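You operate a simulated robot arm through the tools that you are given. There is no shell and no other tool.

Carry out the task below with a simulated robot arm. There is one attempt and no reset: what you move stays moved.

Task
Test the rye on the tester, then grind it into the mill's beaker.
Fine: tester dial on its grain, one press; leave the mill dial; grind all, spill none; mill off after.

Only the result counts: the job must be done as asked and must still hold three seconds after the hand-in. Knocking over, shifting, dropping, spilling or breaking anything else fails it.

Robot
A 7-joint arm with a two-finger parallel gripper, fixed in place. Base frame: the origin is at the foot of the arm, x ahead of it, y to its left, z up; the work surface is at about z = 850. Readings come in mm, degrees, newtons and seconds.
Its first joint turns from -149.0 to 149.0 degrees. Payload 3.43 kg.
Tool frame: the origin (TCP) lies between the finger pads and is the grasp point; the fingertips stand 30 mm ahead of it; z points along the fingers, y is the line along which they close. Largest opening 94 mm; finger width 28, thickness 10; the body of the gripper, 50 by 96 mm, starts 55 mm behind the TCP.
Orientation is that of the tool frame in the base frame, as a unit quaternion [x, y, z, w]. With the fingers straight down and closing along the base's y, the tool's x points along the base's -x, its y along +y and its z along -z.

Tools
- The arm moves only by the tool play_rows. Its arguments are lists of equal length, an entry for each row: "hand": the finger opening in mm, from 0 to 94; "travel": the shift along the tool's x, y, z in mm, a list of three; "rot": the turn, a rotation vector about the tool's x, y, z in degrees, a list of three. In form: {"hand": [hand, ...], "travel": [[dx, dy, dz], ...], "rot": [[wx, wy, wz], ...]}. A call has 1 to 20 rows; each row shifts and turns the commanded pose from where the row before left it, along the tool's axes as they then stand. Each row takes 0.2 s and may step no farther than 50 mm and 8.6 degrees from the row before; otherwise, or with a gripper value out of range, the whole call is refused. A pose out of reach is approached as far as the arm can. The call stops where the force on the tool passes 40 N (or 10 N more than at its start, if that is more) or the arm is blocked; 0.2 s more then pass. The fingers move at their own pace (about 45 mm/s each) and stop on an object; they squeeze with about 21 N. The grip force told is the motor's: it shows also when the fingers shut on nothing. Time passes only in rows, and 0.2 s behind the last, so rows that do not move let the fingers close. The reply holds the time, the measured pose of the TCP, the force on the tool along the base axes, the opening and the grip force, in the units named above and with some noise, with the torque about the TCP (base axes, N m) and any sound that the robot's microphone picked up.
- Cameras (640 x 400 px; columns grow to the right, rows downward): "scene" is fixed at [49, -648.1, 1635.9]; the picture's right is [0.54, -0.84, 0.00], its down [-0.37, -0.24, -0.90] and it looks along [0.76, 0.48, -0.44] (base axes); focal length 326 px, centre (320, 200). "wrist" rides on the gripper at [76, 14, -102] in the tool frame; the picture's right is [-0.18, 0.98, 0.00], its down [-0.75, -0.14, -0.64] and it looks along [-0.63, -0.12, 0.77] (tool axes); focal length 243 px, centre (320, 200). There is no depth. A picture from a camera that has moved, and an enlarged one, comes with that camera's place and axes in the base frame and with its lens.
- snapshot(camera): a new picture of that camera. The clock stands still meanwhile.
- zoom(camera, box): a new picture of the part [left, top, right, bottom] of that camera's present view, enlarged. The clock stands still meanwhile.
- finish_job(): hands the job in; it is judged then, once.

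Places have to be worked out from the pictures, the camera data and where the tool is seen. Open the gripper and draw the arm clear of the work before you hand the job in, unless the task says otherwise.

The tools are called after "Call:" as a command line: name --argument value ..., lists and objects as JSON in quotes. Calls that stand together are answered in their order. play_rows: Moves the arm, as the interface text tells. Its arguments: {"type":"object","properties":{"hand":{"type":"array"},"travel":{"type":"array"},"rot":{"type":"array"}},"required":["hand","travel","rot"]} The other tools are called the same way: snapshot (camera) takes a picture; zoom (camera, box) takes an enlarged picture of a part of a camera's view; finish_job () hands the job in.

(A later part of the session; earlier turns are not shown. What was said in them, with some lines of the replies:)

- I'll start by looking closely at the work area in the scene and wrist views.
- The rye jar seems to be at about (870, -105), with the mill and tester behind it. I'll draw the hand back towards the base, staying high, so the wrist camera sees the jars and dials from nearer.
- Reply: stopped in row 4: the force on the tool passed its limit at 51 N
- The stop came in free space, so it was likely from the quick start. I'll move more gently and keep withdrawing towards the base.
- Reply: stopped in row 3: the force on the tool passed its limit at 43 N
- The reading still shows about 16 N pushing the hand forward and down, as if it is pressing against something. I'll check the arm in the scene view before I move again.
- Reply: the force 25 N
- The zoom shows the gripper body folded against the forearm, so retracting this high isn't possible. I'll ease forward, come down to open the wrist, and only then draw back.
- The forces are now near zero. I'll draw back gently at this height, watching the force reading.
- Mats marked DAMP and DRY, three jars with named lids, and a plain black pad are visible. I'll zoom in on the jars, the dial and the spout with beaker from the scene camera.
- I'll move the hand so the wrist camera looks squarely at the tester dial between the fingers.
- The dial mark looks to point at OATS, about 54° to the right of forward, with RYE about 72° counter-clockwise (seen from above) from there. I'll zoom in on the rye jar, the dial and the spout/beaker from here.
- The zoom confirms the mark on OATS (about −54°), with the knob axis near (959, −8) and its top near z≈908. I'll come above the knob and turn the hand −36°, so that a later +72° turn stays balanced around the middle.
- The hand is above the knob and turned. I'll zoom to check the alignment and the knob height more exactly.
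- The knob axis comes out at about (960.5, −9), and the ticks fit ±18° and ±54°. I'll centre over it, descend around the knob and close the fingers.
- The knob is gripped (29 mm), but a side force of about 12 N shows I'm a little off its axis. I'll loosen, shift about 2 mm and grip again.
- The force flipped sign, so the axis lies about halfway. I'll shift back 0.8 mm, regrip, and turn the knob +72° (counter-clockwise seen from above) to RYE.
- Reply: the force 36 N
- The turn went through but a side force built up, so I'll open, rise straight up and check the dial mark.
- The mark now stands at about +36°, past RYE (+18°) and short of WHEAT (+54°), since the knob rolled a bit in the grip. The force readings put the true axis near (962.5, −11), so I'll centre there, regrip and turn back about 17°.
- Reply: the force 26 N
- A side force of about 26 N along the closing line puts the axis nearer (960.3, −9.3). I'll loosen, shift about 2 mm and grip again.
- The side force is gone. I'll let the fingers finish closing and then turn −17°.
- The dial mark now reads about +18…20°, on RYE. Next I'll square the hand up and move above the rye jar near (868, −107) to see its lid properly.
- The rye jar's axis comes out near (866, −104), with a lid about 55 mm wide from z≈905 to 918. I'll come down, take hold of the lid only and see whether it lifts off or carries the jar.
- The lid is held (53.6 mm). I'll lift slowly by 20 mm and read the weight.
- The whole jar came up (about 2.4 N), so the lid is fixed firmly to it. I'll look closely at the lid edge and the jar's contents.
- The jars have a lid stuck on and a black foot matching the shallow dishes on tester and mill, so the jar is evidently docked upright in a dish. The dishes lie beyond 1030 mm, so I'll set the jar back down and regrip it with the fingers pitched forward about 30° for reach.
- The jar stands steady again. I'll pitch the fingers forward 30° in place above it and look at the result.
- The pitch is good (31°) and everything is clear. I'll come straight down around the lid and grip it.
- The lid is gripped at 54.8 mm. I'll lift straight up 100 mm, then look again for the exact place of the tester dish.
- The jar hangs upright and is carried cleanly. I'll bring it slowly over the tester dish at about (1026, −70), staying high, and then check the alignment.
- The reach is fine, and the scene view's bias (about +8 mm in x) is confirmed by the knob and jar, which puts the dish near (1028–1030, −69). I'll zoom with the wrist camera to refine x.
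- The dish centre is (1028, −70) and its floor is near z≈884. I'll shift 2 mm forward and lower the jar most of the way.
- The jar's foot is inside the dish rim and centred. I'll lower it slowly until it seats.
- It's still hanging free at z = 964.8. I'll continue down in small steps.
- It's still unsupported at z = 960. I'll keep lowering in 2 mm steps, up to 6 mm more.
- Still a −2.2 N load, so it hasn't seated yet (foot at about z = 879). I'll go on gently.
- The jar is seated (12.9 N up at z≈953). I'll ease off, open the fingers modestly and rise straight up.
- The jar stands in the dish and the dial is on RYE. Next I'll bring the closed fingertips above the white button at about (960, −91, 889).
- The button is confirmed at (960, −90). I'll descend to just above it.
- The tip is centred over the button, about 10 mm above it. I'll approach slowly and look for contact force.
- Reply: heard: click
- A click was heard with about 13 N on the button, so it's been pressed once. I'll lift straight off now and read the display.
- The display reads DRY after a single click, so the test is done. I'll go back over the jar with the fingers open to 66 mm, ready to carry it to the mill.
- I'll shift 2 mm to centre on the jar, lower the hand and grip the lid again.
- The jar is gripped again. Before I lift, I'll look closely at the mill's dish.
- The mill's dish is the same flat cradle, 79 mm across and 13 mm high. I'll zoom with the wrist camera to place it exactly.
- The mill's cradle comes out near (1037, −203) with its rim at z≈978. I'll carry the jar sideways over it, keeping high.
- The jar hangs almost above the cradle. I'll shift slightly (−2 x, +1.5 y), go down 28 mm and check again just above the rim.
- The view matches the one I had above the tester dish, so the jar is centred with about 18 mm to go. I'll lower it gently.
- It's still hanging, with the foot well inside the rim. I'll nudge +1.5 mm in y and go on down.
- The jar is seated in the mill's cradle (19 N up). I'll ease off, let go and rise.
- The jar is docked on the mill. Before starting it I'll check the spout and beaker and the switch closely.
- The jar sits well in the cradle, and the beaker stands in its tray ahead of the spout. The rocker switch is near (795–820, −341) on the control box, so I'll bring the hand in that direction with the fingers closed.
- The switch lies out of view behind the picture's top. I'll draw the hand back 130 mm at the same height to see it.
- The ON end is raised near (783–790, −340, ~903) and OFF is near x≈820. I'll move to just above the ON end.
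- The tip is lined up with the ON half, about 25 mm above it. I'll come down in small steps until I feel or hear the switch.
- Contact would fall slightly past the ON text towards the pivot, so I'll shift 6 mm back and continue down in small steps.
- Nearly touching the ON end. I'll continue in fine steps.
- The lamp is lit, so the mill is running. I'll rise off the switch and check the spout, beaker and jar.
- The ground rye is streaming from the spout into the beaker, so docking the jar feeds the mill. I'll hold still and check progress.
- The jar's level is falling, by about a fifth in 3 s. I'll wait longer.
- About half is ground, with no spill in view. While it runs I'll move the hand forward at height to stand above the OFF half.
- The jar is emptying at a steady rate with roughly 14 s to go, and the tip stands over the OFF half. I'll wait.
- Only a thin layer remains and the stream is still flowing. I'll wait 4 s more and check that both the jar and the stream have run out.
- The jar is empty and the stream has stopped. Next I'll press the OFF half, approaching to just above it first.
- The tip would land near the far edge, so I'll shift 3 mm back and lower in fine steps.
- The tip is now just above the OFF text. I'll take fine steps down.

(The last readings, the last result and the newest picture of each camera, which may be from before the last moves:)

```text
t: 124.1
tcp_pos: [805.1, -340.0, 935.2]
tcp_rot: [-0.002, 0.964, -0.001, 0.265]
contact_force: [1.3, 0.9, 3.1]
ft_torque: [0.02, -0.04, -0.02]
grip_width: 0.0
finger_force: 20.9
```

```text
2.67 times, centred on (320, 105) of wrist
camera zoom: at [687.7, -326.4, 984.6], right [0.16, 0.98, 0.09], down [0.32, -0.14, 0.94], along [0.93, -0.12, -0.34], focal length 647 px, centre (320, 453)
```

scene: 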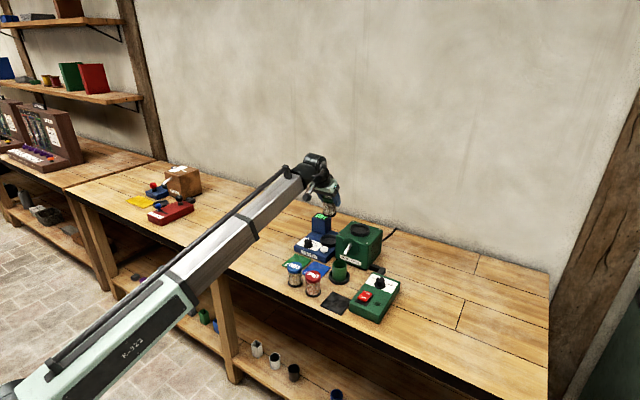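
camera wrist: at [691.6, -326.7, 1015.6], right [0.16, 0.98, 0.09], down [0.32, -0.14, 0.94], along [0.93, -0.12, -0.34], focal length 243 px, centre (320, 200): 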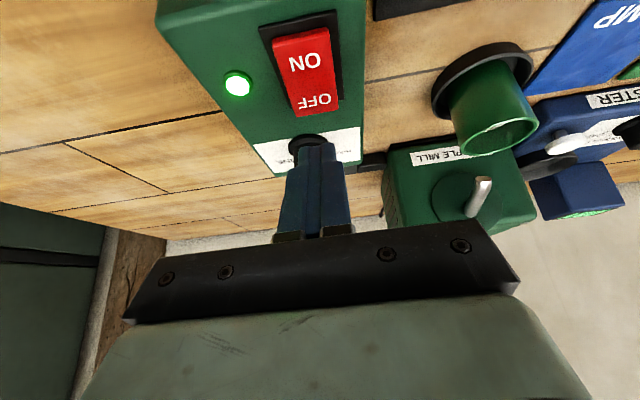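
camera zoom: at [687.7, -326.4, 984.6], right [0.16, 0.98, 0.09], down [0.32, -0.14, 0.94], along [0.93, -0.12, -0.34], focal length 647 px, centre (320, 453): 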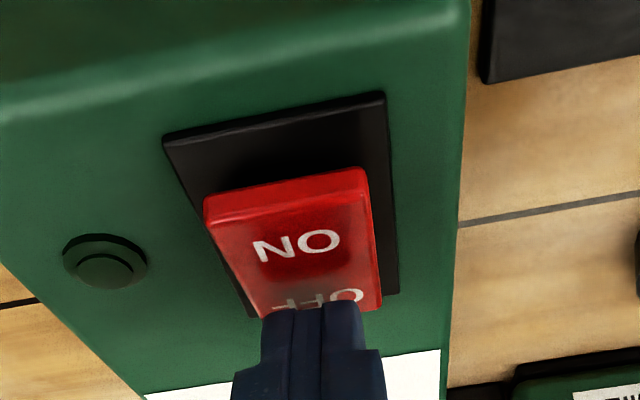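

The lamp is out, so the mill is off. I'll rise straight up clear of the box, open the gripper and look over the whole bench.

Call:
play_rows --hand '[0, 0, 0, 0, 0, 0, 20, 50, 80, 90, 90, 90]' --travel '[[-2, 0, -3.4], [-5, 0, -8.6], [-8, 0, -13.8], [-9, 0, -15.5], [-9, 0, -15.5], [-9, 0, -15.5], [-9, 0, -15.5], [-9, 0, -15.5], [-8, 0, -13.8], [-5, 0, -8.6], [-2, 0, -3.4], [0, 0, 0]]' --rot '[[0, 0, 0], [0, 0, 0], [0, 0, 0], [0, 0, 0], [0, 0, 0], [0, 0, 0], [0, 0, 0], [0, 0, 0], [0, 0, 0], [0, 0, 0], [0, 0, 0], [0, 0, 0]]'

Call:
zoom --camera "scene" --box '[270, 190, 420, 330]'

Call:
snapshot --camera "wrist"

```text
t: 126.7
tcp_pos: [806.3, -338.7, 1084.4]
tcp_rot: [0.0, 0.964, -0.001, 0.265]
contact_force: [-0.2, 0.2, -0.4]
ft_torque: [0.01, -0.01, 0.01]
grip_width: 90.0
finger_force: 0.2
```

```text
2.86 times, centred on (345, 260) of scene
camera zoom: at [49.0, -648.1, 1635.9], right [0.54, -0.84, 0.0], down [-0.37, -0.24, -0.9], along [0.76, 0.48, -0.44], focal length 931 px, centre (249, 29)
```

zoom: 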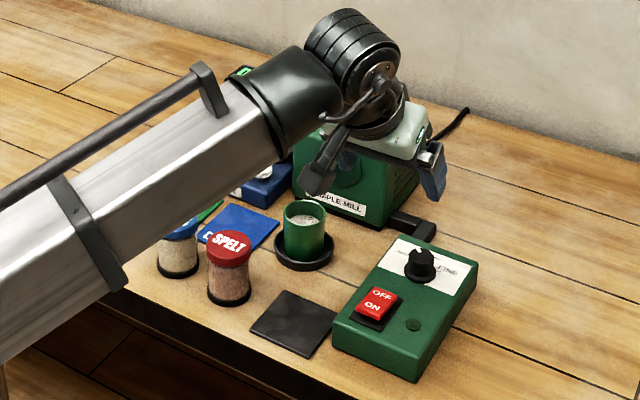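

```text
taken
camera wrist: at [687.5, -325.0, 1134.1], right [0.16, 0.98, 0.09], down [0.32, -0.14, 0.94], along [0.93, -0.12, -0.34], focal length 243 px, centre (320, 200)
```

wrist: 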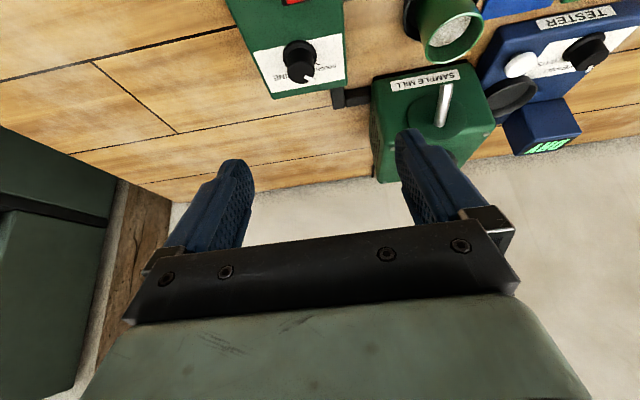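

The beaker holds the ground rye and the lamp is off. I'll swing the hand further aside and make a final check of the bench.

Call:
play_rows --hand '[90, 90, 90, 90, 90, 90, 90, 90, 90, 90, 90]' --travel '[[-1, -5, -2], [-2, -10, -4], [-3, -16, -5], [-3, -20, -5], [-2, -22, -4], [0, -22, 0], [0, -20, 0], [0, -16, 0], [0, -10, 0], [0, -5, 0], [0, 0, 0]]' --rot '[[0, 0, 0], [0, 0, 0], [0, 0, 0], [0, 0, 0], [0, 0, 0], [0, 0, 0], [0, 0, 0], [0, 0, 0], [0, 0, 0], [0, 0, 0], [0, 0, 0]]'

Call:
zoom --camera "scene" --box '[270, 190, 420, 330]'

Call:
zoom --camera "scene" --box '[320, 235, 380, 290]'

Call:
zoom --camera "scene" --box '[345, 265, 405, 325]'

```text
t: 129.1
tcp_pos: [805.5, -484.0, 1107.9]
tcp_rot: [-0.001, 0.964, -0.001, 0.264]
contact_force: [0.6, 0.5, -0.1]
ft_torque: [0.0, -0.04, 0.03]
grip_width: 89.7
finger_force: 0.0
```

```text
2.86 times, centred on (345, 260) of scene
camera zoom: at [49.0, -648.1, 1635.9], right [0.54, -0.84, 0.0], down [-0.37, -0.24, -0.9], along [0.76, 0.48, -0.44], focal length 931 px, centre (249, 29)
```

zoom: 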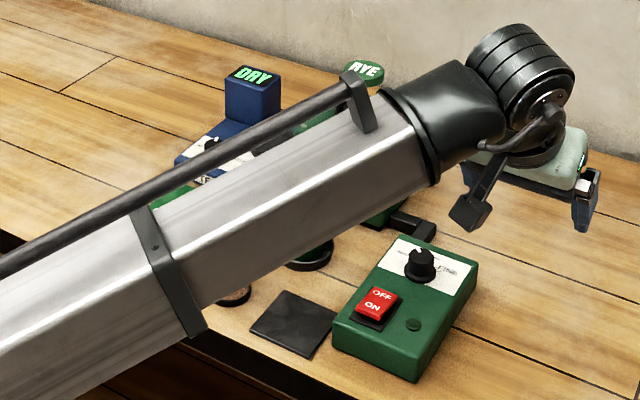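

```text
7.27 times, centred on (350, 262) of scene
camera zoom: at [49.0, -648.1, 1635.9], right [0.54, -0.84, 0.0], down [-0.37, -0.24, -0.9], along [0.76, 0.48, -0.44], focal length 2370 px, centre (102, -254)
```

zoom: 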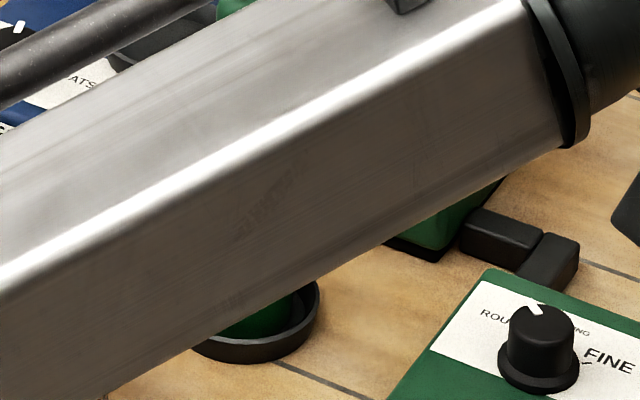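

```text
6.67 times, centred on (375, 295) of scene
camera zoom: at [49.0, -648.1, 1635.9], right [0.54, -0.84, 0.0], down [-0.37, -0.24, -0.9], along [0.76, 0.48, -0.44], focal length 2172 px, centre (-47, -433)
```

zoom: 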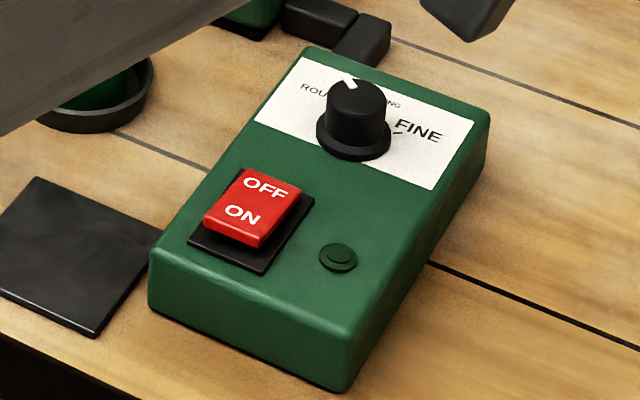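

Everything checks out: the tester reads DRY with its dial on RYE, and the button clicked once. The jar is empty, the beaker holds the ground rye with no spill seen around it, and the mill dial is as it was. The mill is off, and the hand is open and clear of the work, so I'm handing the job in.

Call:
finish_job

```text
The job is handed in.
```

The rye is tested and ground, and the job is handed in.

- **Test:** I turned the tester dial from OATS to RYE and stood the rye jar in the tester's dish. I then pressed the button; the microphone picked up one click and the display read DRY.
- **Grind:** I moved the jar to the mill's dish and switched the mill on. It ran until the jar was empty and the stream from the spout had stopped, then I switched it off and its lamp went out.
- **Spills:** The beaker holds the ground rye, and I saw nothing spilled around it in the last clear view. The arm blocked the beaker in the final picture, so that view is from shortly before hand-in.
- **Left alone:** The mill dial is where it started, and I did not touch the other two jars.

The empty rye jar is still standing on the mill, since the task didn't say where it should go.
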